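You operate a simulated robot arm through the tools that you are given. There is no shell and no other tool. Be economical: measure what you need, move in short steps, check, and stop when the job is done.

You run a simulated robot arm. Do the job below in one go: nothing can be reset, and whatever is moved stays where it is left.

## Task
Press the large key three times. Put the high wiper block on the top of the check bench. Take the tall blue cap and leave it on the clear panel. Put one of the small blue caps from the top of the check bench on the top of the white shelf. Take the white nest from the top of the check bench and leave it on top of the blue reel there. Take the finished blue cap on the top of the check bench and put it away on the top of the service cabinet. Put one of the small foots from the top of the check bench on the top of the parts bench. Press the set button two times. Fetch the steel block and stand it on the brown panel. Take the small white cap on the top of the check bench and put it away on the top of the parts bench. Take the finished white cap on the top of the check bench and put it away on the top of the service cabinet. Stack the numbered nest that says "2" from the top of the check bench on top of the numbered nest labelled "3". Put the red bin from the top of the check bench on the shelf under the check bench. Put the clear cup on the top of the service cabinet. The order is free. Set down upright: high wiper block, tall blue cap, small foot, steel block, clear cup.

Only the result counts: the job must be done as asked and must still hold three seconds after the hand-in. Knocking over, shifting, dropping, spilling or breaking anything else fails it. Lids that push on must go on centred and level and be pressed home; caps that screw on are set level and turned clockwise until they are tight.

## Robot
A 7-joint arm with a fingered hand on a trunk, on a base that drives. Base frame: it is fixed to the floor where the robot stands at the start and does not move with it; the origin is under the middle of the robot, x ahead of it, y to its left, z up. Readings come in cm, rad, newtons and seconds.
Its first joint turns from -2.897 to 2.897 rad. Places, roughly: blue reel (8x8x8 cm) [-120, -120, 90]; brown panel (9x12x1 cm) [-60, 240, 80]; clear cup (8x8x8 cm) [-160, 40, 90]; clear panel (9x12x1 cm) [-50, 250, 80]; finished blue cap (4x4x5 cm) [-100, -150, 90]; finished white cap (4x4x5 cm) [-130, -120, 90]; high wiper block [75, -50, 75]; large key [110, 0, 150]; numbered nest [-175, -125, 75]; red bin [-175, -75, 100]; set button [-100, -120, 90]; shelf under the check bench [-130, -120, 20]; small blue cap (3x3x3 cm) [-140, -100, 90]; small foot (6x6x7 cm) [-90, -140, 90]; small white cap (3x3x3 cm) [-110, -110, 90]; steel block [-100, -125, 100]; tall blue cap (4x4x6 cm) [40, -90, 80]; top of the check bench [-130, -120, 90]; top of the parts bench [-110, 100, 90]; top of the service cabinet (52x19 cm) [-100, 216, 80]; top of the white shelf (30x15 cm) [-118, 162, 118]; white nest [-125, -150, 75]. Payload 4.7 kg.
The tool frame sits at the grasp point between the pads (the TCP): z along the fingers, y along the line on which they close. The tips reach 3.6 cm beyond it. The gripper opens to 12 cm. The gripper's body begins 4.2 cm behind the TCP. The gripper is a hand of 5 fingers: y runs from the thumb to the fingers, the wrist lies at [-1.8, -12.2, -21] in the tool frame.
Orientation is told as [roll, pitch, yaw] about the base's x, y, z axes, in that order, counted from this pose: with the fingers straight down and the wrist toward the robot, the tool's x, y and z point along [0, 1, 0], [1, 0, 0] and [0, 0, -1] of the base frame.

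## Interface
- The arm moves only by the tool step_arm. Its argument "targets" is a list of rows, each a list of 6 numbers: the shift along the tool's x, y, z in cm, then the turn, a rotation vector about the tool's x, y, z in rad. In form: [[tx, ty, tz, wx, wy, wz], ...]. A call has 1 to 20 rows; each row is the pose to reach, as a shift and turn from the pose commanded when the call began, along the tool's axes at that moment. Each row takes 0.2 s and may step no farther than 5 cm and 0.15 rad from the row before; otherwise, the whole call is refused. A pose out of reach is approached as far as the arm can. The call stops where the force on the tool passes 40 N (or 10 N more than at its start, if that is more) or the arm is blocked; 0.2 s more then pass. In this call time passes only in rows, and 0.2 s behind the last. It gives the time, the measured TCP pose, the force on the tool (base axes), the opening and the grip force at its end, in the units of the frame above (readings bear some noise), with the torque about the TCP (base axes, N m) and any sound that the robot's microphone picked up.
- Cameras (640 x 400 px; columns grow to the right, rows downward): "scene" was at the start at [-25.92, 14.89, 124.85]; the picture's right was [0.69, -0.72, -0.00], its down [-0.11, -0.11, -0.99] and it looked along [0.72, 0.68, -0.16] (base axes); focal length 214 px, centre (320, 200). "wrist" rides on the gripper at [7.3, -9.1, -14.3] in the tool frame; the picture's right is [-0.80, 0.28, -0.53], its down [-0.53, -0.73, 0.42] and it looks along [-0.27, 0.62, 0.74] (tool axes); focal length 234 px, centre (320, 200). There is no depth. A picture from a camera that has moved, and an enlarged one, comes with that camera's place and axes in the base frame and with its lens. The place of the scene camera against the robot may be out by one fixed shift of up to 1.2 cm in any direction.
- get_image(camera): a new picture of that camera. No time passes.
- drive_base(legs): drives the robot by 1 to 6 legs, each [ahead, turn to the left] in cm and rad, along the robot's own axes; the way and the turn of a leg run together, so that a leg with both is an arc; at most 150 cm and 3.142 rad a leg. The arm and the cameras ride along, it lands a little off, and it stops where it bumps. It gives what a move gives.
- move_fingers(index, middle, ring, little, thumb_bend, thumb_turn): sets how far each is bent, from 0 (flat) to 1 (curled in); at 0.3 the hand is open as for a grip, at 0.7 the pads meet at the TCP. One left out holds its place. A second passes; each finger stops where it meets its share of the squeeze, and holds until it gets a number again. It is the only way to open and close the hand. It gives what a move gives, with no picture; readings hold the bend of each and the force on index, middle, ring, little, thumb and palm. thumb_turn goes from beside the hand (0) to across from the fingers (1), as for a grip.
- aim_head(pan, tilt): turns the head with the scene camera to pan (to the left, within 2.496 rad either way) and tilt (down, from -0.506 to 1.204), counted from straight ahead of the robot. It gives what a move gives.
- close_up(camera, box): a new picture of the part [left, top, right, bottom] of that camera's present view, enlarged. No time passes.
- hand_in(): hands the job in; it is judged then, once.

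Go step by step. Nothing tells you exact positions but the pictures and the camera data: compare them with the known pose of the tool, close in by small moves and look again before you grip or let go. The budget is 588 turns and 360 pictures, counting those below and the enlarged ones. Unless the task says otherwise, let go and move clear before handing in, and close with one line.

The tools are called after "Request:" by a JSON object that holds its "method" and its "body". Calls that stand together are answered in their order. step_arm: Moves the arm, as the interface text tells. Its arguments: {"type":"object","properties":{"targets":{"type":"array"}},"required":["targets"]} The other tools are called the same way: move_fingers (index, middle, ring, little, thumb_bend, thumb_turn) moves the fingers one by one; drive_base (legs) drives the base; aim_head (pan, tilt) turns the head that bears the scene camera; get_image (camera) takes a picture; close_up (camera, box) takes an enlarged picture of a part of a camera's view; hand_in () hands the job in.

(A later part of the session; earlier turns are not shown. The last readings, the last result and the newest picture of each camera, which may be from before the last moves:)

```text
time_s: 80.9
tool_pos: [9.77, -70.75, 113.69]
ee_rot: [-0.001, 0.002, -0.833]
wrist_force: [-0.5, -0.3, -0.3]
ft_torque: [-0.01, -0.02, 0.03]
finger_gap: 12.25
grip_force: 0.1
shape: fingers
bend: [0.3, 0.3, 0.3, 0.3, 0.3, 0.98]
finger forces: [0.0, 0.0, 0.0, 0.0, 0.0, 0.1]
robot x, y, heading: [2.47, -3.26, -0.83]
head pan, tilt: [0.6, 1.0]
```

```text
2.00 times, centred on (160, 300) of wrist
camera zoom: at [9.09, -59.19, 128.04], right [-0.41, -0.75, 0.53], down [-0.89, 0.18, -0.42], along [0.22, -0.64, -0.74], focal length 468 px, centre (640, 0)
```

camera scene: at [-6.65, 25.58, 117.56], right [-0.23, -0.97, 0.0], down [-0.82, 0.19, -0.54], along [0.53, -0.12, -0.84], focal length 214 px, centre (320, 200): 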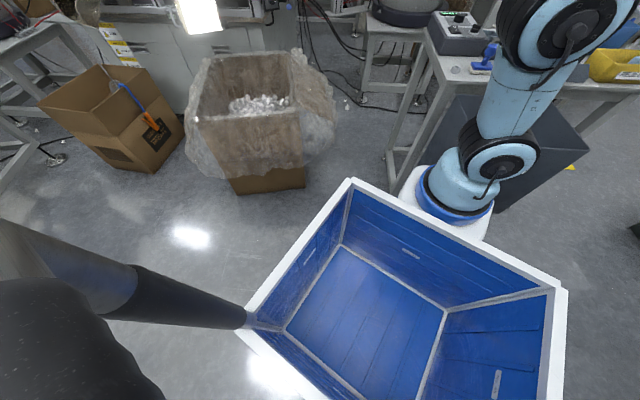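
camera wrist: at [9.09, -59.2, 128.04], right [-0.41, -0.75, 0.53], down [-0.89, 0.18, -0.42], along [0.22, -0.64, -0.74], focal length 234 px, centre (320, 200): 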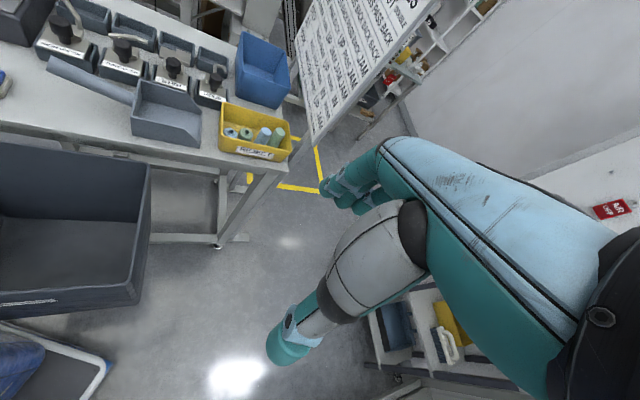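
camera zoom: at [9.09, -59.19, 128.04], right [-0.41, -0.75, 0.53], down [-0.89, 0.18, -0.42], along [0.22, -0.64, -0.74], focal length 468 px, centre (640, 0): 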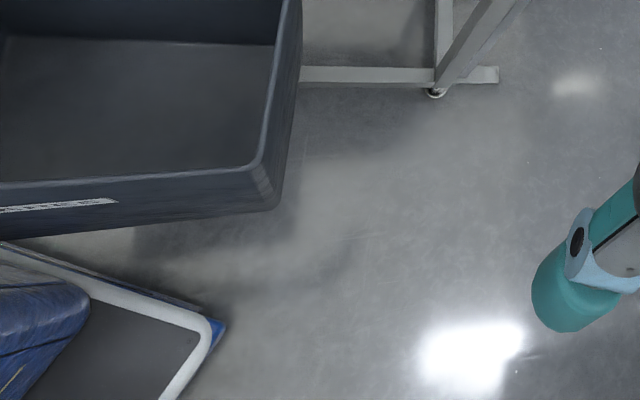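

The base touched the SPARES bin, which stands in front of the table. I back off and go to the left of the bin again (26,0), where the rack is within reach of the right side.

Request:
{"method": "drive_base", "body": {"legs": [[-4.5, 0], [0, 0.83], [26, 0]]}}

Request:
{"method": "get_image", "body": {"camera": "wrist"}}

Request:
{"method": "aim_head", "body": {"pan": -0.8, "tilt": 0.4}}

Request:
{"method": "get_image", "body": {"camera": "scene"}}

```text
time_s: 85.4
tool_pos: [80.99, -39.68, 113.72]
ee_rot: [0.0, 0.003, 0.004]
wrist_force: [0.0, 0.0, 0.0]
ft_torque: [0.04, 0.01, 0.02]
finger_gap: 12.26
grip_force: 0.1
shape: fingers
bend: [0.3, 0.3, 0.3, 0.3, 0.3, 0.98]
finger forces: [0.1, 0.0, 0.0, 0.0, 0.0, 0.0]
robot x, y, heading: [25.99, 0.15, 0.007]
head pan, tilt: [0.6, 1.0]
```

```text
294 pictures are left
camera wrist: at [71.78, -32.41, 128.04], right [0.28, -0.8, 0.53], down [-0.73, -0.54, -0.42], along [0.62, -0.26, -0.74], focal length 234 px, centre (320, 200)
```

wrist: 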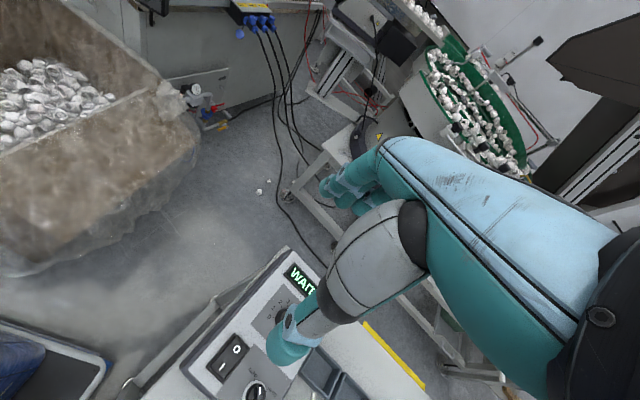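

```text
time_s: 87.0
tool_pos: [80.86, -39.69, 113.74]
ee_rot: [0.0, 0.003, 0.004]
wrist_force: [0.7, 0.1, -0.9]
ft_torque: [0.04, -0.01, -0.02]
finger_gap: 12.22
grip_force: 0.0
shape: fingers
bend: [0.3, 0.3, 0.3, 0.3, 0.3, 0.98]
finger forces: [0.2, 0.0, 0.1, 0.1, 0.0, 0.1]
robot x, y, heading: [25.61, 0.6, 0.007]
head pan, tilt: [-0.799, 0.4]
```

```text
293 pictures are left
camera scene: at [-0.42, 2.11, 122.58], right [-0.71, -0.7, 0.0], down [-0.27, 0.28, -0.92], along [0.65, -0.65, -0.39], focal length 214 px, centre (320, 200)
```

scene: 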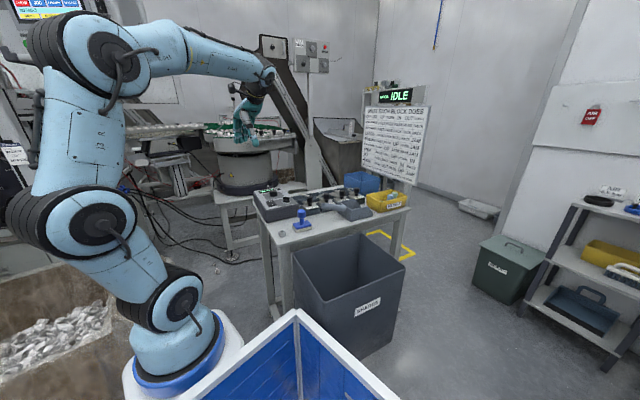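

The bin looks unmoved. I now slide the hand right over the rack.

Request:
{"method": "step_arm", "body": {"targets": [[-4, -2, 0, 0, 0, 0], [-8, -4, 0, 0, 0, 0], [-12, -6, 0, 0, 0, 0], [-16, -8, 0, 0, 0, 0], [-20, -10, 0, 0, 0, 0]]}}

Request:
{"method": "get_image", "body": {"camera": "wrist"}}

```text
time_s: 88.2
tool_pos: [70.99, -59.72, 113.73]
ee_rot: [0.0, -0.001, 0.005]
wrist_force: [-0.3, 2.0, 0.7]
ft_torque: [-0.05, 0.03, 0.0]
finger_gap: 12.24
grip_force: 0.0
shape: fingers
bend: [0.3, 0.3, 0.3, 0.3, 0.3, 0.98]
finger forces: [0.0, 0.0, 0.0, 0.0, 0.0, 0.0]
robot x, y, heading: [26.01, 0.67, 0.008]
head pan, tilt: [-0.799, 0.4]
```

```text
292 pictures are left
camera wrist: at [61.9, -52.43, 128.02], right [0.28, -0.8, 0.53], down [-0.73, -0.54, -0.42], along [0.62, -0.26, -0.74], focal length 234 px, centre (320, 200)
```

wrist: 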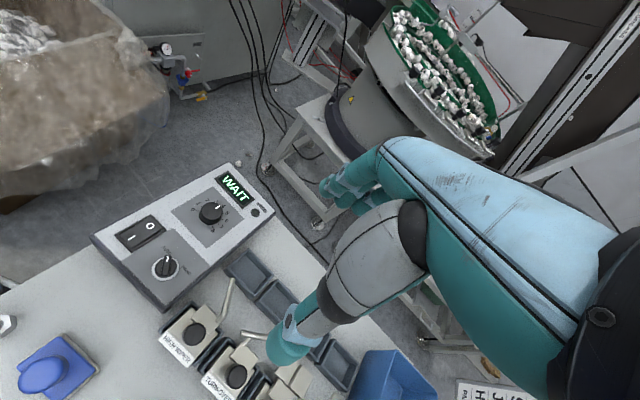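

The HIGH WIPER knob is clear at about (64,-57.5), top near z 86. I preshape the hand (index, middle and thumb, half open) and come above it.

Request:
{"method": "move_fingers", "body": {"index": 0.48, "middle": 0.48, "ring": 1, "little": 1, "thumb_bend": 0.48, "thumb_turn": 1}}

Request:
{"method": "step_arm", "body": {"targets": [[0.6, -2, 3, 0, 0, 0], [1.2, -4, 7, 0, 0, 0], [1.8, -6, 11, 0, 0, 0], [2.3, -7.2, 15.5, 0, 0, 0]]}}

Request:
{"method": "get_image", "body": {"camera": "wrist"}}

Request:
{"method": "close_up", "body": {"camera": "scene", "box": [240, 140, 340, 230]}}

```text
time_s: 89.2
tool_pos: [71.0, -59.75, 113.59]
ee_rot: [0.0, 0.003, 0.003]
wrist_force: [0.7, 0.7, 0.7]
ft_torque: [-0.03, 0.04, 0.01]
finger_gap: 6.96
grip_force: 0.1
shape: fingers
bend: [0.48, 0.48, 1.0, 1.0, 0.48, 1.0]
finger forces: [0.0, 0.0, 0.0, 0.0, 0.0, 0.0]
robot x, y, heading: [25.77, 0.33, 0.008]
head pan, tilt: [-0.799, 0.4]
```

```text
time_s: 90.2
tool_pos: [63.75, -57.41, 98.19]
ee_rot: [-0.001, 0.002, 0.005]
wrist_force: [0.3, 0.8, 0.3]
ft_torque: [-0.02, 0.0, -0.03]
finger_gap: 6.95
grip_force: 0.0
shape: fingers
bend: [0.48, 0.48, 1.0, 1.0, 0.48, 1.0]
finger forces: [0.0, 0.0, 0.1, 0.1, 0.0, 0.0]
robot x, y, heading: [25.76, 0.78, 0.011]
head pan, tilt: [-0.799, 0.4]
```

```text
291 pictures are left
camera wrist: at [54.66, -50.2, 112.55], right [0.28, -0.8, 0.53], down [-0.73, -0.54, -0.42], along [0.62, -0.26, -0.74], focal length 234 px, centre (320, 200)
```

wrist: 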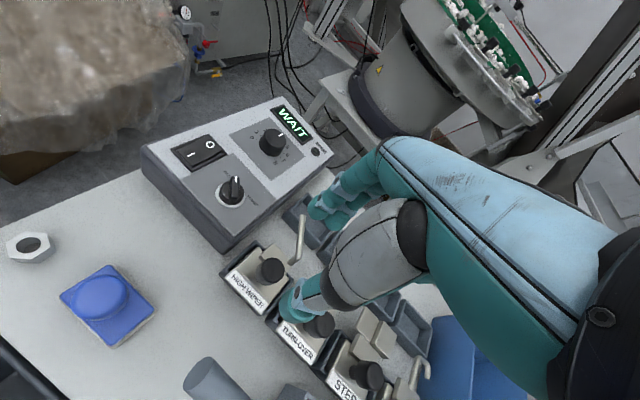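

```text
4.44 times, centred on (290, 185) of scene
camera zoom: at [-0.43, 2.11, 122.58], right [-0.71, -0.7, 0.0], down [-0.27, 0.28, -0.92], along [0.65, -0.66, -0.39], focal length 953 px, centre (453, 267)
```

zoom: 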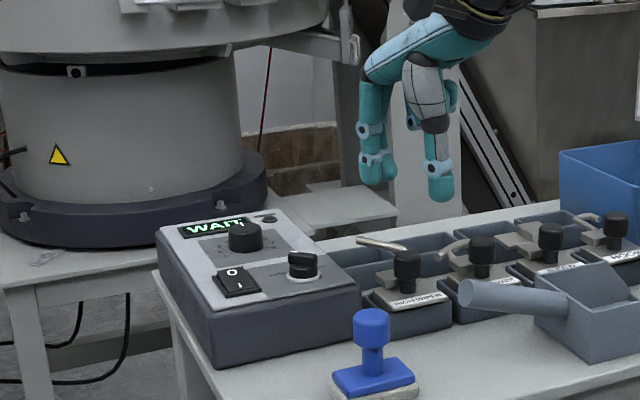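

Triangulation puts the knob top at (63.7,-56.9,86.3), right under the hand. The tips reach ~5 cm below the TCP in this shape, so I descend to TCP z ≈ 88.5.

Request:
{"method": "step_arm", "body": {"targets": [[0.3, 0, 3.5, 0, 0, 0], [0.4, 0, 7, 0, 0, 0], [0.4, 0, 8.5, 0, 0, 0], [0.4, 0, 9.7, 0, 0, 0]]}}

Request:
{"method": "get_image", "body": {"camera": "wrist"}}

Request:
{"method": "close_up", "body": {"camera": "scene", "box": [255, 155, 345, 225]}}

```text
time_s: 91.2
tool_pos: [63.8, -57.11, 88.48]
ee_rot: [-0.002, 0.0, 0.003]
wrist_force: [1.2, 1.2, 5.1]
ft_torque: [0.02, -0.19, 0.07]
finger_gap: 6.96
grip_force: 3.1
shape: fingers
bend: [0.48, 0.48, 1.0, 1.0, 0.48, 1.0]
finger forces: [1.6, 3.7, 0.1, 0.0, 0.1, 0.0]
robot x, y, heading: [25.89, 0.74, 0.004]
head pan, tilt: [-0.799, 0.4]
```

```text
289 pictures are left
camera wrist: at [54.65, -49.79, 102.91], right [0.28, -0.8, 0.53], down [-0.73, -0.54, -0.42], along [0.62, -0.26, -0.74], focal length 234 px, centre (320, 200)
```

wrist: 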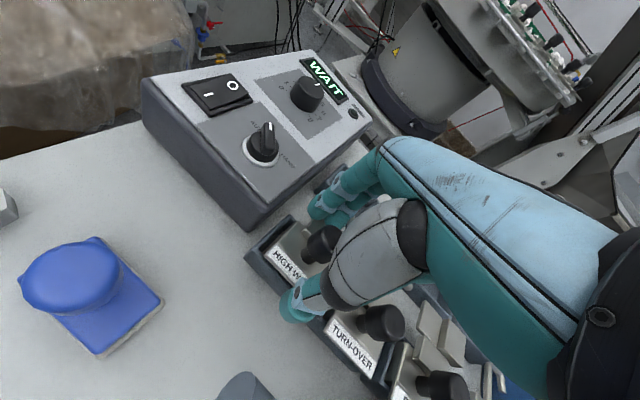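

```text
5.71 times, centred on (300, 190) of scene
camera zoom: at [-0.43, 2.11, 122.58], right [-0.71, -0.7, 0.0], down [-0.27, 0.28, -0.92], along [0.65, -0.66, -0.39], focal length 1226 px, centre (434, 257)
```

zoom: 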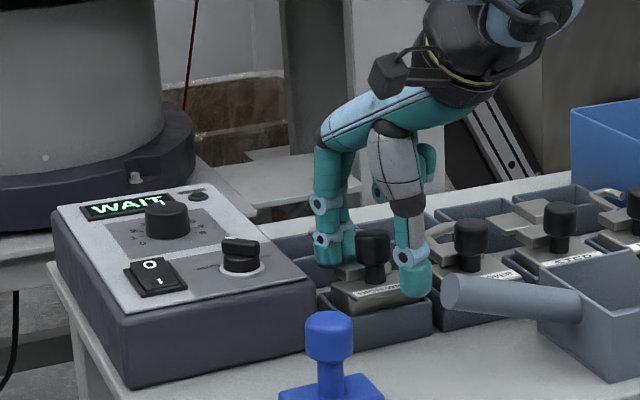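

The fingers straddle the knob and just touch the block body. I lift 0.6 cm and close the grip.

Request:
{"method": "step_arm", "body": {"targets": [[0, 0, -0.6, 0, 0, 0]]}}

Request:
{"method": "move_fingers", "body": {"index": 0.8, "middle": 0.8, "thumb_bend": 0.8}}

Request:
{"method": "close_up", "body": {"camera": "scene", "box": [255, 155, 345, 225]}}

```text
time_s: 91.5
tool_pos: [63.77, -56.97, 89.12]
ee_rot: [0.001, 0.001, 0.002]
wrist_force: [-1.2, 1.3, -0.3]
ft_torque: [0.02, 0.01, 0.05]
finger_gap: 6.94
grip_force: 0.7
shape: fingers
bend: [0.48, 0.48, 1.0, 1.0, 0.48, 1.0]
finger forces: [0.0, 1.3, 0.0, 0.0, 0.1, 0.1]
robot x, y, heading: [25.95, 0.56, 0.007]
head pan, tilt: [-0.799, 0.4]
```

```text
time_s: 92.5
tool_pos: [63.54, -57.04, 89.07]
ee_rot: [-0.001, 0.002, 0.002]
wrist_force: [-11.2, -2.7, 9.7]
ft_torque: [-0.05, 0.26, -0.06]
finger_gap: 2.21
grip_force: 14.1
shape: fingers
bend: [0.59, 0.6, 1.0, 1.0, 0.7, 1.0]
finger forces: [8.9, 0.1, 0.0, 0.0, 20.1, 0.0]
robot x, y, heading: [26.13, 0.46, 0.007]
head pan, tilt: [-0.799, 0.4]
```

```text
5.71 times, centred on (300, 190) of scene
camera zoom: at [-0.48, 2.12, 122.58], right [-0.71, -0.7, 0.0], down [-0.27, 0.28, -0.92], along [0.65, -0.66, -0.39], focal length 1226 px, centre (434, 257)
```

zoom: 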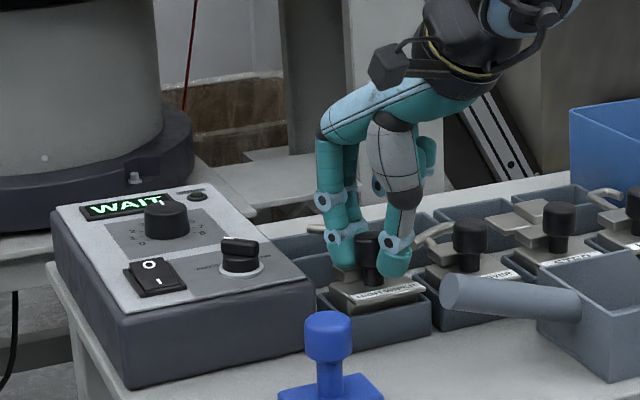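

The grip is uneven, with the knob lying a bit ahead of centre. I reopen, shift 0.8 cm ahead and 0.4 left, and close again.

Request:
{"method": "move_fingers", "body": {"index": 0.48, "middle": 0.48, "thumb_bend": 0.48}}

Request:
{"method": "step_arm", "body": {"targets": [[0.4, 0.8, -0.3, 0, 0, 0]]}}

Request:
{"method": "move_fingers", "body": {"index": 0.8, "middle": 0.8, "thumb_bend": 0.8}}

Request:
{"method": "get_image", "body": {"camera": "wrist"}}

Request:
{"method": "close_up", "body": {"camera": "scene", "box": [285, 185, 330, 220]}}

```text
time_s: 93.5
tool_pos: [63.73, -57.06, 89.01]
ee_rot: [0.0, 0.003, 0.006]
wrist_force: [-1.1, 2.0, -0.4]
ft_torque: [0.05, 0.05, 0.08]
finger_gap: 6.84
grip_force: 1.3
shape: fingers
bend: [0.48, 0.49, 1.0, 1.0, 0.48, 1.0]
finger forces: [0.0, 1.8, 0.1, 0.0, 0.0, 0.0]
robot x, y, heading: [26.02, 0.26, 0.006]
head pan, tilt: [-0.799, 0.4]
```

```text
time_s: 94.0
tool_pos: [64.56, -56.63, 89.35]
ee_rot: [0.002, 0.001, 0.003]
wrist_force: [-0.5, 1.0, -0.2]
ft_torque: [0.0, -0.01, -0.03]
finger_gap: 6.83
grip_force: 0.4
shape: fingers
bend: [0.48, 0.48, 1.0, 1.0, 0.48, 1.0]
finger forces: [0.0, 0.5, 0.0, 0.1, 0.1, 0.0]
robot x, y, heading: [25.98, 0.29, 0.007]
head pan, tilt: [-0.799, 0.4]
```

```text
time_s: 95.0
tool_pos: [64.56, -56.68, 89.34]
ee_rot: [0.001, 0.003, 0.004]
wrist_force: [-7.3, -0.5, -0.7]
ft_torque: [-0.04, 0.36, 0.04]
finger_gap: 1.87
grip_force: 17.6
shape: fingers
bend: [0.72, 0.66, 1.0, 1.0, 0.63, 1.0]
finger forces: [6.1, 8.6, 0.0, 0.1, 19.9, 0.0]
robot x, y, heading: [25.48, 0.37, 0.01]
head pan, tilt: [-0.799, 0.4]
```

```text
286 pictures are left
camera wrist: at [55.41, -49.37, 103.76], right [0.28, -0.8, 0.53], down [-0.73, -0.53, -0.42], along [0.62, -0.26, -0.74], focal length 234 px, centre (320, 200)
```

wrist: 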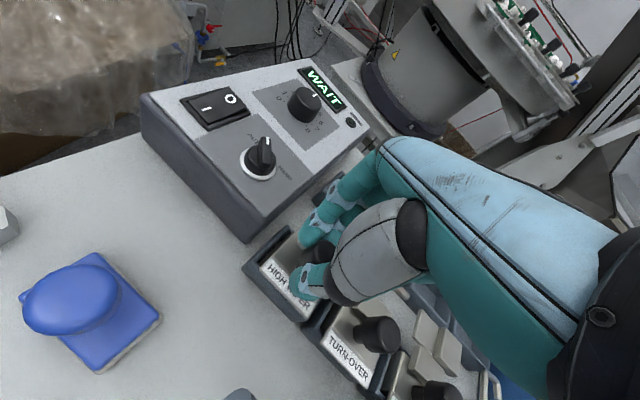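

```text
11.43 times, centred on (308, 202) of scene
camera zoom: at [-0.45, 2.1, 122.58], right [-0.71, -0.7, 0.0], down [-0.27, 0.28, -0.92], along [0.65, -0.66, -0.39], focal length 2451 px, centre (463, 171)
```

zoom: 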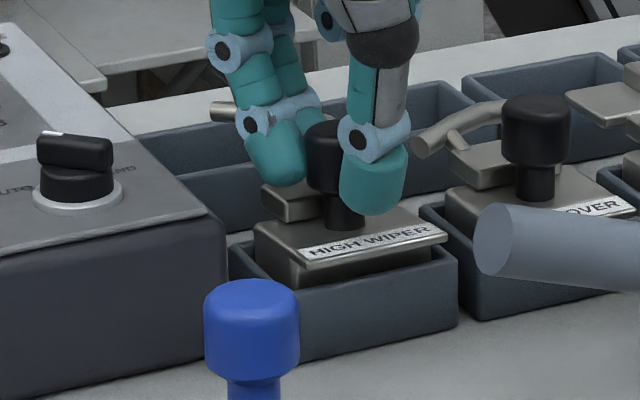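

Thumb, index and middle now hold the knob. I lift a little and check that the block comes along.

Request:
{"method": "step_arm", "body": {"targets": [[0, 0, -1, 0, 0, 0], [0, 0, -2, 0, 0, 0], [0, 0, -3, 0, 0, 0], [0, 0, -4, 0, 0, 0], [0, 0, -5, 0, 0, 0]]}}

Request:
{"method": "close_up", "body": {"camera": "scene", "box": [270, 170, 330, 220]}}

```text
time_s: 96.2
tool_pos: [64.65, -56.62, 94.26]
ee_rot: [0.0, 0.0, 0.002]
wrist_force: [-0.5, 0.3, -2.3]
ft_torque: [0.03, -0.03, -0.03]
finger_gap: 1.76
grip_force: 16.5
shape: fingers
bend: [0.72, 0.65, 1.0, 1.0, 0.65, 1.0]
finger forces: [8.0, 8.3, 0.0, 0.0, 16.5, 0.0]
robot x, y, heading: [26.15, 0.67, 0.012]
head pan, tilt: [-0.799, 0.4]
```

```text
8.00 times, centred on (300, 195) of scene
camera zoom: at [-0.42, 2.09, 122.59], right [-0.71, -0.7, 0.0], down [-0.27, 0.28, -0.92], along [0.65, -0.66, -0.39], focal length 1716 px, centre (480, 240)
```

zoom: 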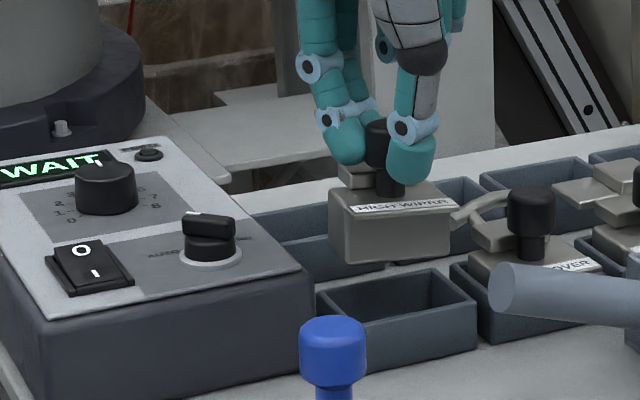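

The block is up. I lift clear to z≈125, pull the hand in, back away from the table and then drive toward the check bench.

Request:
{"method": "step_arm", "body": {"targets": [[0, 0, -4, 0, 0, 0], [0, 0, -8, 0, 0, 0], [0, 0, -12, 0, 0, 0], [0, 0, -16, 0, 0, 0], [2, 1, -20, 0, 0, 0], [4, 3, -23, 0, 0, 0], [7, 6, -25, 0, 0, 0], [10, 9, -27, 0, 0, 0], [13, 12, -28, 0, 0, 0], [16, 14, -29, 0, 0, 0], [19, 15, -30, 0, 0, 0]]}}

Request:
{"method": "drive_base", "body": {"legs": [[-26, 0], [0, 0.45], [-60, 0]]}}

Request:
{"method": "aim_head", "body": {"pan": -2.3, "tilt": 0.4}}

Request:
{"method": "get_image", "body": {"camera": "scene"}}

```text
time_s: 98.5
tool_pos: [79.46, -37.49, 124.27]
ee_rot: [-0.001, 0.001, 0.004]
wrist_force: [-0.1, -0.4, -3.2]
ft_torque: [0.08, 0.0, 0.02]
finger_gap: 1.75
grip_force: 16.5
shape: fingers
bend: [0.72, 0.66, 1.0, 1.0, 0.65, 1.0]
finger forces: [8.2, 8.6, 0.0, 0.1, 16.4, 0.1]
robot x, y, heading: [25.3, 0.23, 0.005]
head pan, tilt: [-0.799, 0.4]
```

```text
time_s: 104.7
tool_pos: [10.69, -37.07, 124.16]
ee_rot: [-0.001, 0.003, 0.452]
wrist_force: [-0.1, 0.7, -3.0]
ft_torque: [0.02, -0.01, 0.01]
finger_gap: 1.74
grip_force: 16.7
shape: fingers
bend: [0.72, 0.66, 1.0, 1.0, 0.65, 1.0]
finger forces: [8.2, 8.7, 0.0, 0.0, 16.1, 0.1]
robot x, y, heading: [-54.23, -26.21, 0.455]
head pan, tilt: [-0.799, 0.4]
```

```text
time_s: 106.3
tool_pos: [10.73, -37.07, 124.33]
ee_rot: [0.002, 0.002, 0.453]
wrist_force: [-0.6, 0.5, -2.2]
ft_torque: [-0.01, 0.0, -0.01]
finger_gap: 1.7
grip_force: 16.6
shape: fingers
bend: [0.72, 0.66, 1.0, 1.0, 0.65, 1.0]
finger forces: [8.3, 8.6, 0.1, 0.0, 16.1, 0.1]
robot x, y, heading: [-53.89, -26.16, 0.455]
head pan, tilt: [-2.3, 0.4]
```

```text
283 pictures are left
camera scene: at [-89.45, -41.92, 122.59], right [-0.96, 0.27, 0.0], down [0.1, 0.37, -0.92], along [-0.25, -0.89, -0.39], focal length 214 px, centre (320, 200)
```

scene: 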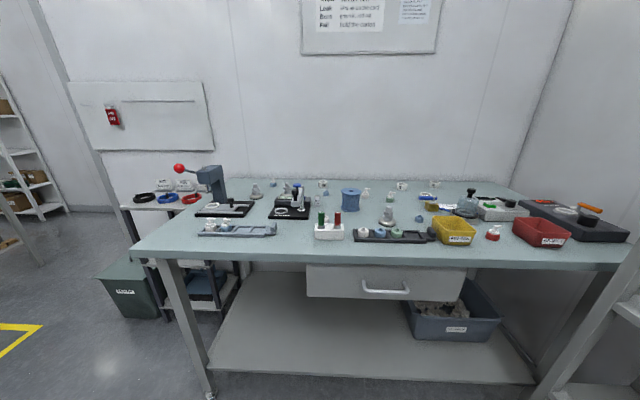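

The check bench is in full view. I'll zoom in to identify items.

Request:
{"method": "close_up", "body": {"camera": "scene", "box": [180, 160, 300, 245]}}

Request:
{"method": "close_up", "body": {"camera": "scene", "box": [290, 170, 410, 250]}}

Request:
{"method": "close_up", "body": {"camera": "scene", "box": [400, 170, 520, 250]}}

Request:
{"method": "close_up", "body": {"camera": "scene", "box": [490, 170, 640, 260]}}

```text
4.71 times, centred on (240, 202) of scene
camera zoom: at [-89.45, -41.92, 122.59], right [-0.96, 0.27, 0.0], down [0.1, 0.37, -0.92], along [-0.25, -0.89, -0.39], focal length 1009 px, centre (696, 188)
```

zoom: 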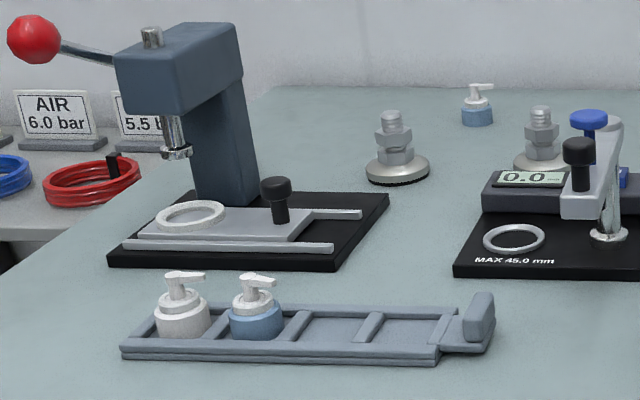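

```text
5.00 times, centred on (350, 210) of scene
camera zoom: at [-89.45, -41.92, 122.59], right [-0.96, 0.27, 0.0], down [0.1, 0.37, -0.92], along [-0.25, -0.89, -0.39], focal length 1072 px, centre (170, 150)
```

zoom: 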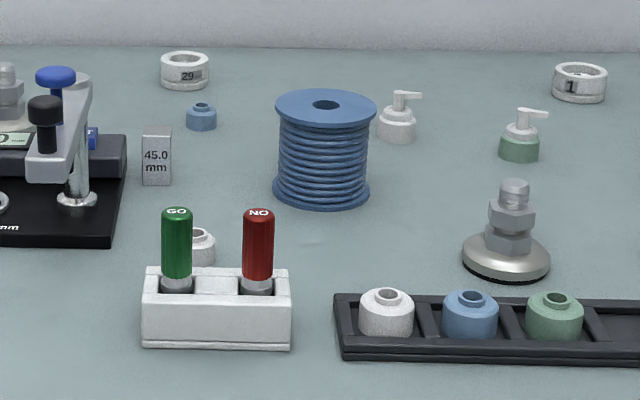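

```text
5.00 times, centred on (460, 210) of scene
camera zoom: at [-89.45, -41.92, 122.59], right [-0.96, 0.27, 0.0], down [0.1, 0.37, -0.92], along [-0.25, -0.89, -0.39], focal length 1072 px, centre (-380, 150)
```

zoom: 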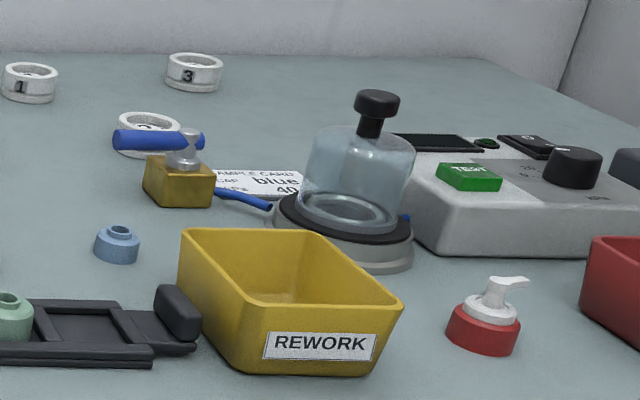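

```text
4.27 times, centred on (565, 215) of scene
camera zoom: at [-89.45, -41.92, 122.59], right [-0.96, 0.27, 0.0], down [0.1, 0.37, -0.92], along [-0.25, -0.89, -0.39], focal length 915 px, centre (-725, 136)
```

zoom: 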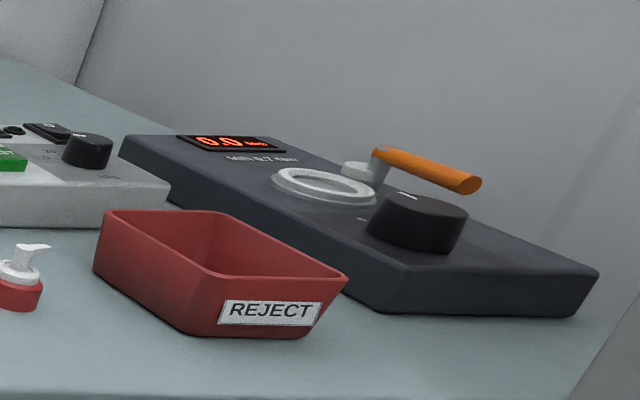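

I can identify everything: free pumps are the finished caps, the "45.0 mm" block is the steel block, nests 1/2/3 and a white nest "29". I'll set the wiper block on the free front-left corner, near (-58,-115). First drive there.

Request:
{"method": "drive_base", "body": {"legs": [[0, -1.575], [32, 0], [0, -0.45]]}}

Request:
{"method": "get_image", "body": {"camera": "wrist"}}

Request:
{"method": "aim_head", "body": {"pan": -0.3, "tilt": 0.5}}

Request:
{"method": "get_image", "body": {"camera": "scene"}}

```text
time_s: 113.6
tool_pos: [-78.7, -108.51, 124.34]
ee_rot: [-0.001, 0.001, -1.578]
wrist_force: [-0.2, 0.7, -2.3]
ft_torque: [0.01, 0.02, -0.02]
finger_gap: 1.68
grip_force: 15.8
shape: fingers
bend: [0.72, 0.66, 1.0, 1.0, 0.65, 1.0]
finger forces: [8.4, 8.5, 0.0, 0.0, 15.4, 0.0]
robot x, y, heading: [-40.03, -55.15, -1.574]
head pan, tilt: [-2.3, 0.4]
```

```text
278 pictures are left
camera wrist: at [-71.31, -99.41, 138.72], right [-0.81, -0.27, 0.53], down [-0.53, 0.74, -0.42], along [-0.27, -0.62, -0.74], focal length 234 px, centre (320, 200)
```

wrist: 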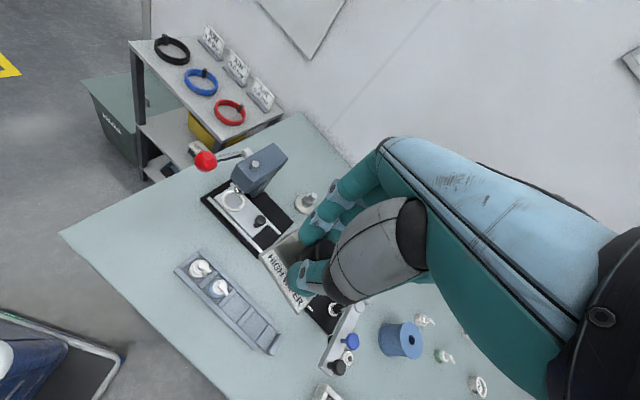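

```text
time_s: 115.5
tool_pos: [-78.67, -108.46, 124.37]
ee_rot: [0.002, 0.003, -1.578]
wrist_force: [-0.6, -0.1, -2.8]
ft_torque: [0.0, -0.03, 0.04]
finger_gap: 1.65
grip_force: 16.1
shape: fingers
bend: [0.72, 0.66, 1.0, 1.0, 0.65, 1.0]
finger forces: [8.4, 8.5, 0.1, 0.1, 15.3, 0.0]
robot x, y, heading: [-40.09, -55.27, -1.576]
head pan, tilt: [-0.3, 0.499]
```

```text
277 pictures are left
camera scene: at [-34.4, -30.4, 121.67], right [-0.95, 0.3, 0.0], down [0.14, 0.46, -0.88], along [-0.26, -0.84, -0.48], focal length 214 px, centre (320, 200)
```

scene: 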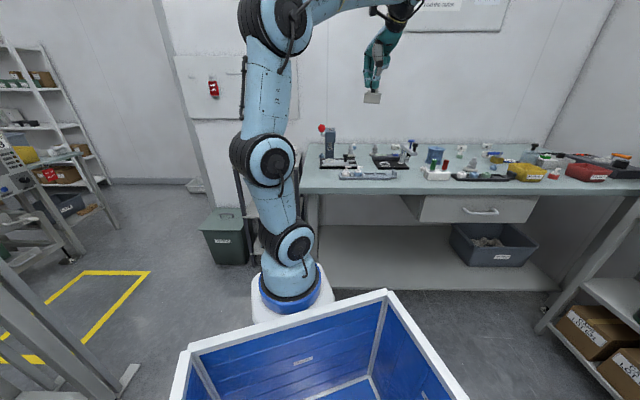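

The free corner lies between (-50,-108), the grey rack's end (-68,-110) and the press base (-63,-126). I bring the block over (-58,-112.5) and lower partway.

Request:
{"method": "step_arm", "body": {"targets": [[4, 0.8, 0, 0, 0, 0], [8, 1.6, 0, 0, 0, 0], [12, 2.4, 0, 0, 0, 0], [16, 3.2, 0, 0, 0, 0], [20.7, 4, 0, 0, 0, 0], [20.7, 4, 5, 0, 0, 0], [20.7, 4, 10, 0, 0, 0], [20.7, 4, 15, 0, 0, 0], [20.7, 4, 19, 0, 0, 0]]}}

Request:
{"method": "get_image", "body": {"camera": "wrist"}}

Request:
{"method": "get_image", "body": {"camera": "scene"}}

```text
time_s: 117.5
tool_pos: [-58.12, -112.48, 105.3]
ee_rot: [-0.001, 0.0, -1.576]
wrist_force: [0.1, 0.1, -2.1]
ft_torque: [-0.03, -0.01, 0.01]
finger_gap: 1.63
grip_force: 16.7
shape: fingers
bend: [0.72, 0.66, 1.0, 1.0, 0.65, 1.0]
finger forces: [8.4, 8.7, 0.1, 0.1, 15.3, 0.0]
robot x, y, heading: [-40.18, -55.6, -1.569]
head pan, tilt: [-0.3, 0.499]
```

```text
276 pictures are left
camera wrist: at [-50.72, -103.48, 119.77], right [-0.81, -0.27, 0.53], down [-0.53, 0.74, -0.42], along [-0.27, -0.62, -0.74], focal length 234 px, centre (320, 200)
```

wrist: 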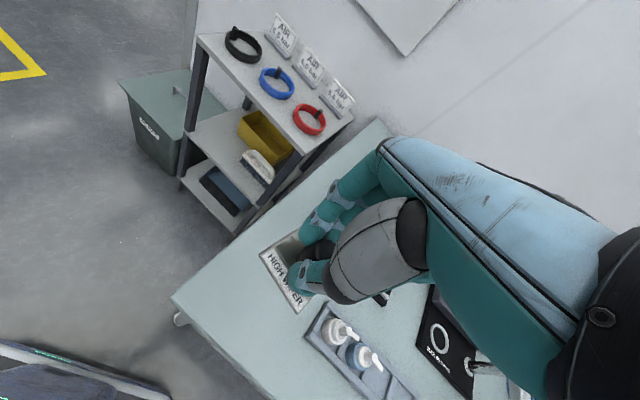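

```text
275 pictures are left
camera scene: at [-34.38, -30.39, 121.67], right [-0.95, 0.3, 0.0], down [0.14, 0.46, -0.88], along [-0.26, -0.84, -0.48], focal length 214 px, centre (320, 200)
```

scene: 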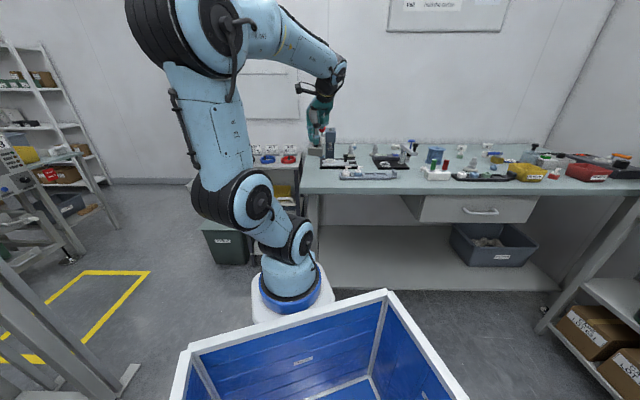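

Request:
{"method": "close_up", "body": {"camera": "scene", "box": [280, 110, 380, 200]}}

Request:
{"method": "close_up", "body": {"camera": "wrist", "box": [160, 210, 340, 330]}}

```text
4.44 times, centred on (330, 155) of scene
camera zoom: at [-34.38, -30.39, 121.67], right [-0.95, 0.3, 0.0], down [0.14, 0.46, -0.88], along [-0.26, -0.84, -0.48], focal length 953 px, centre (276, 400)
```

zoom: 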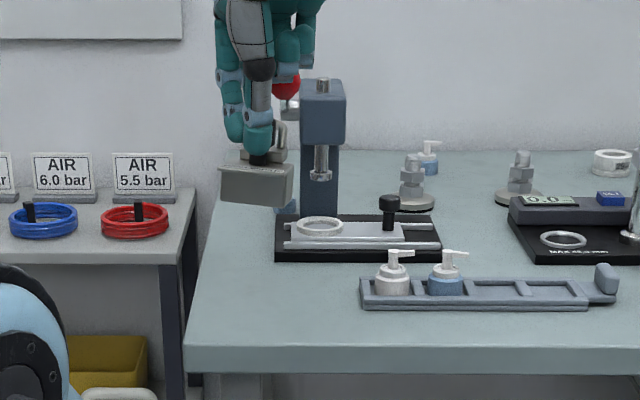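

```text
3.33 times, centred on (250, 270) of wrist
camera zoom: at [-50.72, -103.48, 119.77], right [-0.81, -0.27, 0.53], down [-0.53, 0.74, -0.42], along [-0.27, -0.62, -0.74], focal length 781 px, centre (553, -33)
```

zoom: 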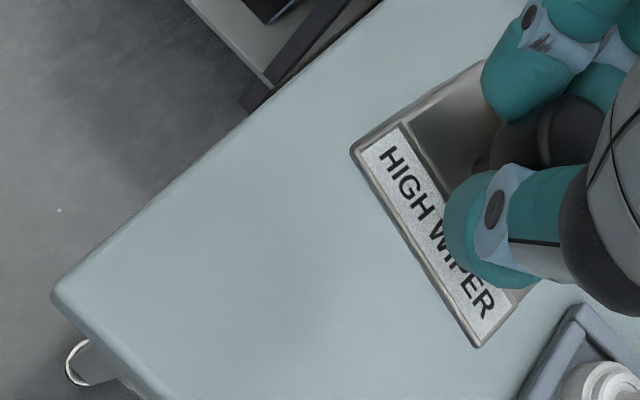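

The block bottom is ~9 cm below the TCP, over free bench. I shift 1.5 cm right and 1 back, lower to just above, then feel for contact.

Request:
{"method": "step_arm", "body": {"targets": [[-1.5, 1, 3, 0, 0, 0], [-1.5, 1, 6, 0, 0, 0], [-1.5, 1, 9, 0, 0, 0]]}}

Request:
{"method": "step_arm", "body": {"targets": [[0, 0, 0.4, 0, 0, 0], [0, 0, 0.8, 0, 0, 0]]}}

Request:
{"method": "close_up", "body": {"camera": "scene", "box": [290, 130, 350, 190]}}

```text
time_s: 118.3
tool_pos: [-59.52, -113.51, 96.41]
ee_rot: [0.0, -0.001, -1.578]
wrist_force: [-0.8, 0.5, -2.8]
ft_torque: [-0.01, 0.01, -0.01]
finger_gap: 1.61
grip_force: 16.2
shape: fingers
bend: [0.72, 0.66, 1.0, 1.0, 0.65, 1.0]
finger forces: [8.3, 8.7, 0.1, 0.1, 15.3, 0.0]
robot x, y, heading: [-40.19, -54.92, -1.574]
head pan, tilt: [-0.3, 0.499]
```

```text
time_s: 119.0
tool_pos: [-59.53, -113.53, 95.48]
ee_rot: [0.0, 0.003, -1.577]
wrist_force: [-0.6, -0.1, -1.9]
ft_torque: [-0.01, -0.02, -0.05]
finger_gap: 1.62
grip_force: 16.0
shape: fingers
bend: [0.72, 0.66, 1.0, 1.0, 0.65, 1.0]
finger forces: [8.2, 8.7, 0.1, 0.0, 15.3, 0.0]
robot x, y, heading: [-40.13, -55.06, -1.577]
head pan, tilt: [-0.3, 0.499]
```

```text
6.67 times, centred on (320, 160) of scene
camera zoom: at [-34.38, -30.4, 121.67], right [-0.95, 0.3, 0.0], down [0.14, 0.46, -0.88], along [-0.26, -0.84, -0.48], focal length 1430 px, centre (320, 467)
```

zoom: 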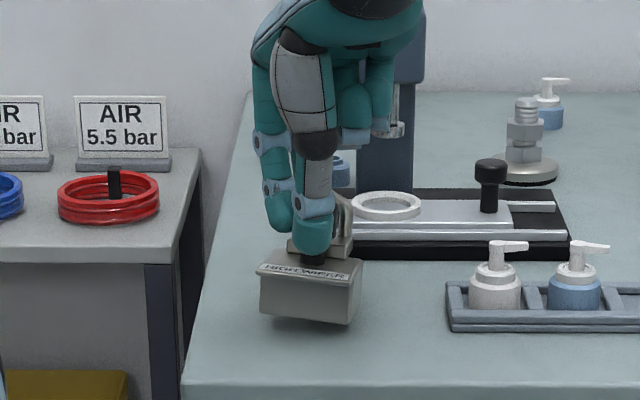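

A small gap remains under the block. I lower on in 0.3 cm steps.

Request:
{"method": "step_arm", "body": {"targets": [[0, 0, 0.3, 0, 0, 0], [0, 0, 0.6, 0, 0, 0]]}}

Request:
{"method": "step_arm", "body": {"targets": [[0, 0, 0.3, 0, 0, 0], [0, 0, 0.5, 0, 0, 0]]}}

Request:
{"method": "close_up", "body": {"camera": "scene", "box": [290, 130, 350, 190]}}

```text
time_s: 119.5
tool_pos: [-59.52, -113.56, 94.87]
ee_rot: [-0.001, 0.001, -1.576]
wrist_force: [0.6, -0.3, -1.4]
ft_torque: [0.0, 0.03, 0.0]
finger_gap: 1.65
grip_force: 17.0
shape: fingers
bend: [0.72, 0.66, 1.0, 1.0, 0.65, 1.0]
finger forces: [8.6, 8.9, 0.0, 0.0, 15.7, 0.1]
robot x, y, heading: [-40.32, -55.47, -1.573]
head pan, tilt: [-0.3, 0.499]
```

```text
time_s: 120.2
tool_pos: [-59.42, -113.68, 94.53]
ee_rot: [-0.003, -0.001, -1.578]
wrist_force: [2.6, 1.7, 8.1]
ft_torque: [0.03, 0.0, 0.03]
finger_gap: 1.62
grip_force: 19.4
shape: fingers
bend: [0.72, 0.66, 1.0, 1.0, 0.65, 1.0]
finger forces: [9.8, 10.1, 0.0, 0.0, 19.1, 0.0]
robot x, y, heading: [-39.99, -55.46, -1.578]
head pan, tilt: [-0.3, 0.499]
```

```text
6.67 times, centred on (320, 160) of scene
camera zoom: at [-34.37, -30.37, 121.66], right [-0.95, 0.3, 0.0], down [0.14, 0.46, -0.88], along [-0.26, -0.84, -0.48], focal length 1430 px, centre (320, 467)
```

zoom: 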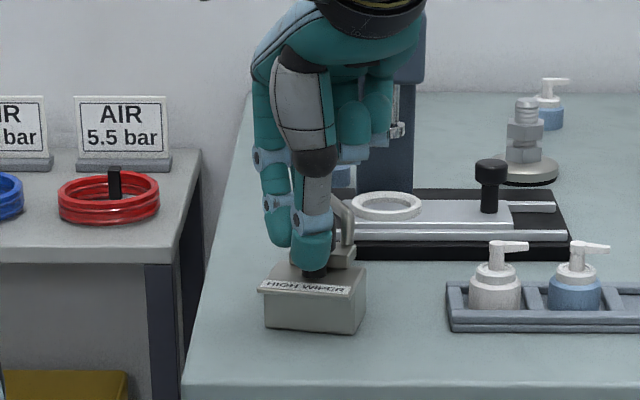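

Contact is made (8 N up) and the block stands. I open the fingers gently and rise.

Request:
{"method": "move_fingers", "body": {"index": 0.5, "middle": 0.5, "thumb_bend": 0.5}}

Request:
{"method": "step_arm", "body": {"targets": [[0, 0, -1, 0, 0, 0], [0, 0, -2.5, 0, 0, 0], [0, 0, -5, 0, 0, 0], [0, 0, -10, 0, 0, 0], [0, 0, -15, 0, 0, 0]]}}

Request:
{"method": "close_up", "body": {"camera": "scene", "box": [280, 110, 380, 200]}}

Request:
{"method": "get_image", "body": {"camera": "wrist"}}

```text
time_s: 121.2
tool_pos: [-59.45, -113.52, 94.43]
ee_rot: [-0.001, 0.001, -1.579]
wrist_force: [-1.3, -0.2, 3.0]
ft_torque: [-0.1, 0.06, -0.03]
finger_gap: 6.24
grip_force: 1.7
shape: fingers
bend: [0.5, 0.51, 1.0, 1.0, 0.5, 1.0]
finger forces: [0.0, 3.3, 0.1, 0.0, 0.0, 0.0]
robot x, y, heading: [-40.05, -55.1, -1.574]
head pan, tilt: [-0.3, 0.499]
```

```text
time_s: 122.3
tool_pos: [-59.54, -113.66, 109.39]
ee_rot: [0.0, 0.001, -1.578]
wrist_force: [0.4, -0.2, -0.9]
ft_torque: [-0.02, -0.02, 0.01]
finger_gap: 6.26
grip_force: 0.0
shape: fingers
bend: [0.5, 0.5, 1.0, 1.0, 0.5, 1.0]
finger forces: [0.0, 0.1, 0.0, 0.1, 0.0, 0.0]
robot x, y, heading: [-40.18, -55.32, -1.577]
head pan, tilt: [-0.3, 0.499]
```

```text
4.44 times, centred on (330, 155) of scene
camera zoom: at [-34.39, -30.41, 121.67], right [-0.95, 0.3, 0.0], down [0.14, 0.46, -0.88], along [-0.26, -0.84, -0.48], focal length 953 px, centre (276, 400)
```

zoom: 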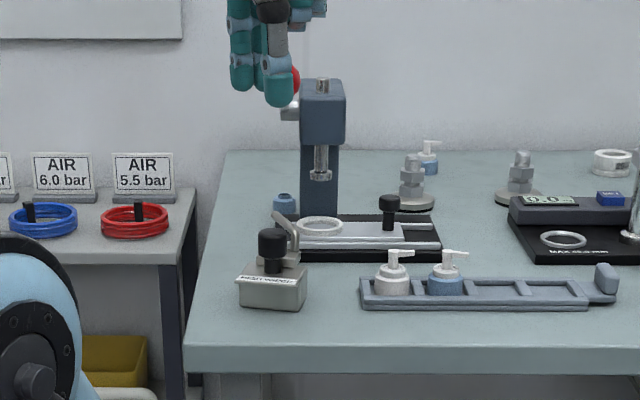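

```text
269 pictures are left
camera wrist: at [-52.21, -104.56, 123.88], right [-0.81, -0.28, 0.52], down [-0.53, 0.74, -0.42], along [-0.27, -0.62, -0.74], focal length 234 px, centre (320, 200)
```

wrist: 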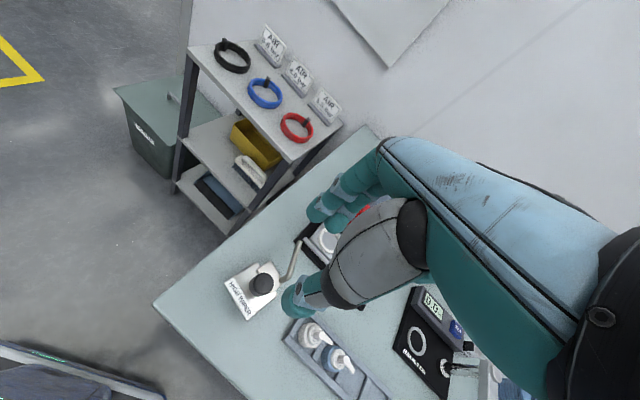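

The wiper block stands well. Next is the SET button (blue, on the height gauge near (-107,-125,88)). The bench is rotated 17°, so I'll stand at about (-71,-59) with heading -1.87.

Request:
{"method": "step_arm", "body": {"targets": [[0, 0, -5, 0, 0, 0], [0, 0, -10, 0, 0, 0], [0, 0, -15, 0, 0, 0]]}}

Request:
{"method": "drive_base", "body": {"legs": [[0, -1.43], [31, 0], [0, 1.13]]}}

Request:
{"method": "move_fingers", "body": {"index": 0.6, "middle": 1, "ring": 1, "little": 1, "thumb_bend": 1, "thumb_turn": 0}}

Request:
{"method": "get_image", "body": {"camera": "wrist"}}

Request:
{"method": "aim_head", "body": {"pan": -0.2, "tilt": 0.45}}

Request:
{"method": "get_image", "body": {"camera": "scene"}}

```text
time_s: 123.2
tool_pos: [-59.66, -113.61, 124.5]
ee_rot: [-0.001, 0.001, -1.578]
wrist_force: [-0.1, 0.6, 0.3]
ft_torque: [0.02, 0.0, -0.01]
finger_gap: 6.24
grip_force: 0.0
shape: fingers
bend: [0.5, 0.5, 1.0, 1.0, 0.5, 1.0]
finger forces: [0.0, 0.0, 0.0, 0.0, 0.0, 0.1]
robot x, y, heading: [-40.35, -55.04, -1.579]
head pan, tilt: [-0.3, 0.499]
```

```text
time_s: 131.6
tool_pos: [-107.98, -108.47, 124.62]
ee_rot: [-0.001, 0.001, -1.895]
wrist_force: [0.9, -0.1, 0.7]
ft_torque: [0.02, -0.02, 0.0]
finger_gap: 6.23
grip_force: 0.1
shape: fingers
bend: [0.5, 0.5, 1.0, 1.0, 0.5, 1.0]
finger forces: [0.0, 0.0, 0.0, 0.1, 0.0, 0.0]
robot x, y, heading: [-71.31, -59.12, -1.897]
head pan, tilt: [-0.3, 0.499]
```

```text
time_s: 132.6
tool_pos: [-107.93, -108.48, 124.4]
ee_rot: [0.0, 0.001, -1.894]
wrist_force: [0.0, -0.4, 0.7]
ft_torque: [-0.02, 0.01, 0.01]
finger_gap: 7.25
grip_force: 0.0
shape: fingers
bend: [0.6, 1.0, 1.0, 1.0, 1.0, 0.0]
finger forces: [0.0, 0.0, 0.0, 0.1, 0.1, 0.0]
robot x, y, heading: [-71.47, -59.13, -1.897]
head pan, tilt: [-0.3, 0.499]
```

```text
268 pictures are left
camera wrist: at [-98.14, -102.11, 138.91], right [-0.85, -0.01, 0.53], down [-0.27, 0.86, -0.42], along [-0.45, -0.5, -0.74], focal length 234 px, centre (320, 200)
```

wrist: 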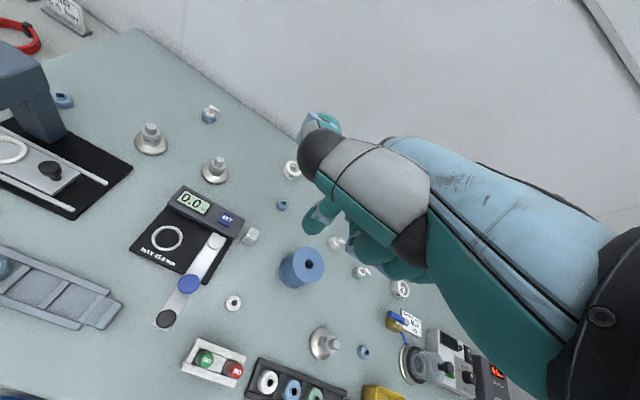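

```text
time_s: 133.3
tool_pos: [-107.9, -108.46, 124.37]
ee_rot: [-0.001, 0.002, -1.894]
wrist_force: [-0.4, 0.0, 0.1]
ft_torque: [-0.02, 0.03, 0.0]
finger_gap: 7.2
grip_force: 0.0
shape: fingers
bend: [0.6, 1.0, 1.0, 1.0, 1.0, 0.0]
finger forces: [0.0, 0.0, 0.0, 0.1, 0.1, 0.0]
robot x, y, heading: [-71.4, -59.27, -1.889]
head pan, tilt: [-0.201, 0.45]
```

```text
267 pictures are left
camera scene: at [-57.53, -37.67, 122.12], right [-0.87, 0.5, 0.0], down [0.22, 0.38, -0.9], along [-0.45, -0.78, -0.44], focal length 214 px, centre (320, 200)
```

scene: 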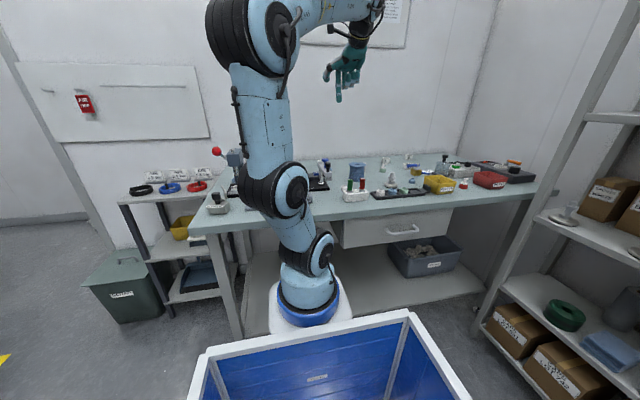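

The wrist camera has a fine overhead view; SET is near (-105,-124). I move the index tip over it at a safe height first.

Request:
{"method": "step_arm", "body": {"targets": [[1.8, 2.5, 3, 0, 0, 0], [3.6, 5, 6, 0, 0, 0], [5.4, 7.5, 9, 0, 0, 0], [7.2, 10, 12, 0, 0, 0], [7.2, 10, 16, 0, 0, 0]]}}

Request:
{"method": "get_image", "body": {"camera": "wrist"}}

Request:
{"method": "close_up", "body": {"camera": "scene", "box": [280, 100, 400, 200]}}

```text
time_s: 134.5
tool_pos: [-104.3, -120.14, 108.49]
ee_rot: [-0.004, 0.0, -1.895]
wrist_force: [0.5, 0.6, 0.8]
ft_torque: [-0.02, 0.02, -0.01]
finger_gap: 7.2
grip_force: 0.0
shape: fingers
bend: [0.6, 1.0, 1.0, 1.0, 1.0, 0.0]
finger forces: [0.0, 0.0, 0.0, 0.1, 0.0, 0.0]
robot x, y, heading: [-71.19, -58.94, -1.892]
head pan, tilt: [-0.201, 0.45]
```

```text
266 pictures are left
camera wrist: at [-94.43, -113.84, 122.93], right [-0.85, -0.01, 0.53], down [-0.27, 0.86, -0.42], along [-0.45, -0.5, -0.74], focal length 234 px, centre (320, 200)
```

wrist: 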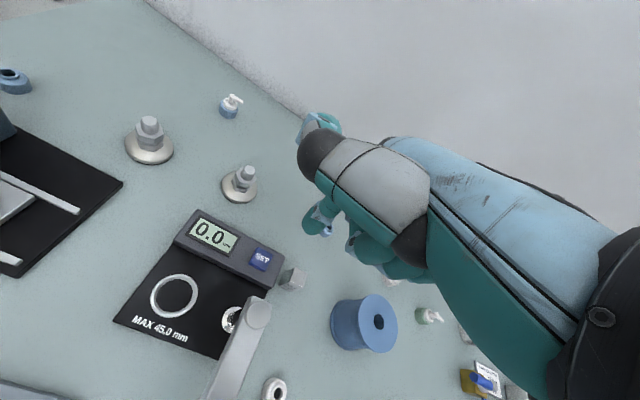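

```text
4.00 times, centred on (340, 150) of scene
camera zoom: at [-57.51, -37.66, 122.11], right [-0.87, 0.5, 0.0], down [0.22, 0.38, -0.9], along [-0.45, -0.78, -0.44], focal length 858 px, centre (240, 400)
```

zoom: 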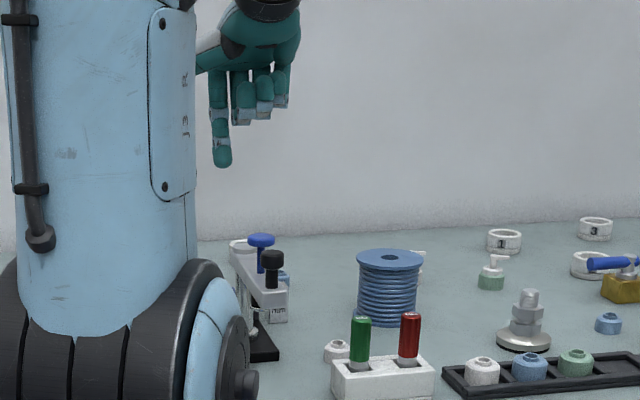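

SET is at (-105.6,-124.2,87.3). I move the tip over it and descend to just above.

Request:
{"method": "step_arm", "body": {"targets": [[-0.1, 1, 4, 0, 0, 0], [-0.1, 1, 8, 0, 0, 0], [-0.1, 1, 12, 0, 0, 0], [-0.1, 1, 14.5, 0, 0, 0]]}}

Request:
{"method": "close_up", "body": {"camera": "wrist", "box": [220, 160, 400, 280]}}

```text
time_s: 135.5
tool_pos: [-104.65, -120.94, 94.16]
ee_rot: [0.001, -0.002, -1.894]
wrist_force: [-0.3, -0.3, 0.4]
ft_torque: [-0.03, 0.04, 0.0]
finger_gap: 7.23
grip_force: 0.2
shape: fingers
bend: [0.6, 1.0, 1.0, 1.0, 1.0, 0.0]
finger forces: [0.5, 0.1, 0.0, 0.1, 0.0, 0.0]
robot x, y, heading: [-70.82, -59.27, -1.885]
head pan, tilt: [-0.201, 0.45]
```

```text
3.33 times, centred on (310, 220) of wrist
camera zoom: at [-94.89, -114.59, 108.52], right [-0.85, -0.01, 0.53], down [-0.27, 0.86, -0.42], along [-0.45, -0.5, -0.74], focal length 781 px, centre (353, 133)
```

zoom: 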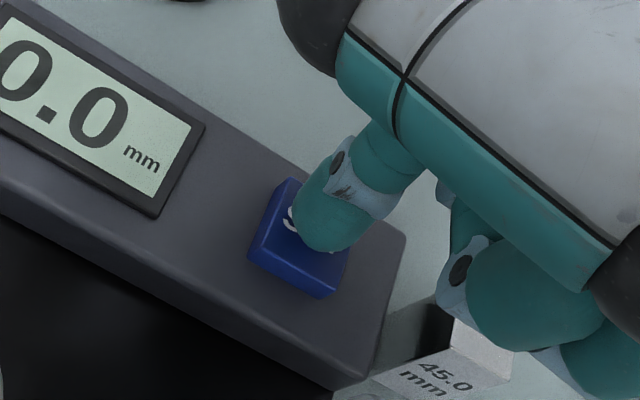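

The tip already rests on the button. I press gently in small steps and listen.

Request:
{"method": "step_arm", "body": {"targets": [[0, 0, 0.3, 0, 0, 0], [0, 0, 0.6, 0, 0, 0]]}}

```text
time_s: 136.1
tool_pos: [-104.85, -121.19, 93.72]
ee_rot: [-0.001, -0.001, -1.894]
wrist_force: [0.4, -0.9, 10.8]
ft_torque: [-0.34, -0.04, 0.0]
finger_gap: 7.24
grip_force: 5.6
shape: fingers
bend: [0.61, 1.0, 1.0, 1.0, 1.0, 0.0]
finger forces: [10.6, 0.0, 0.0, 0.0, 0.1, 0.1]
robot x, y, heading: [-71.18, -58.97, -1.894]
head pan, tilt: [-0.201, 0.45]
heard: click
```

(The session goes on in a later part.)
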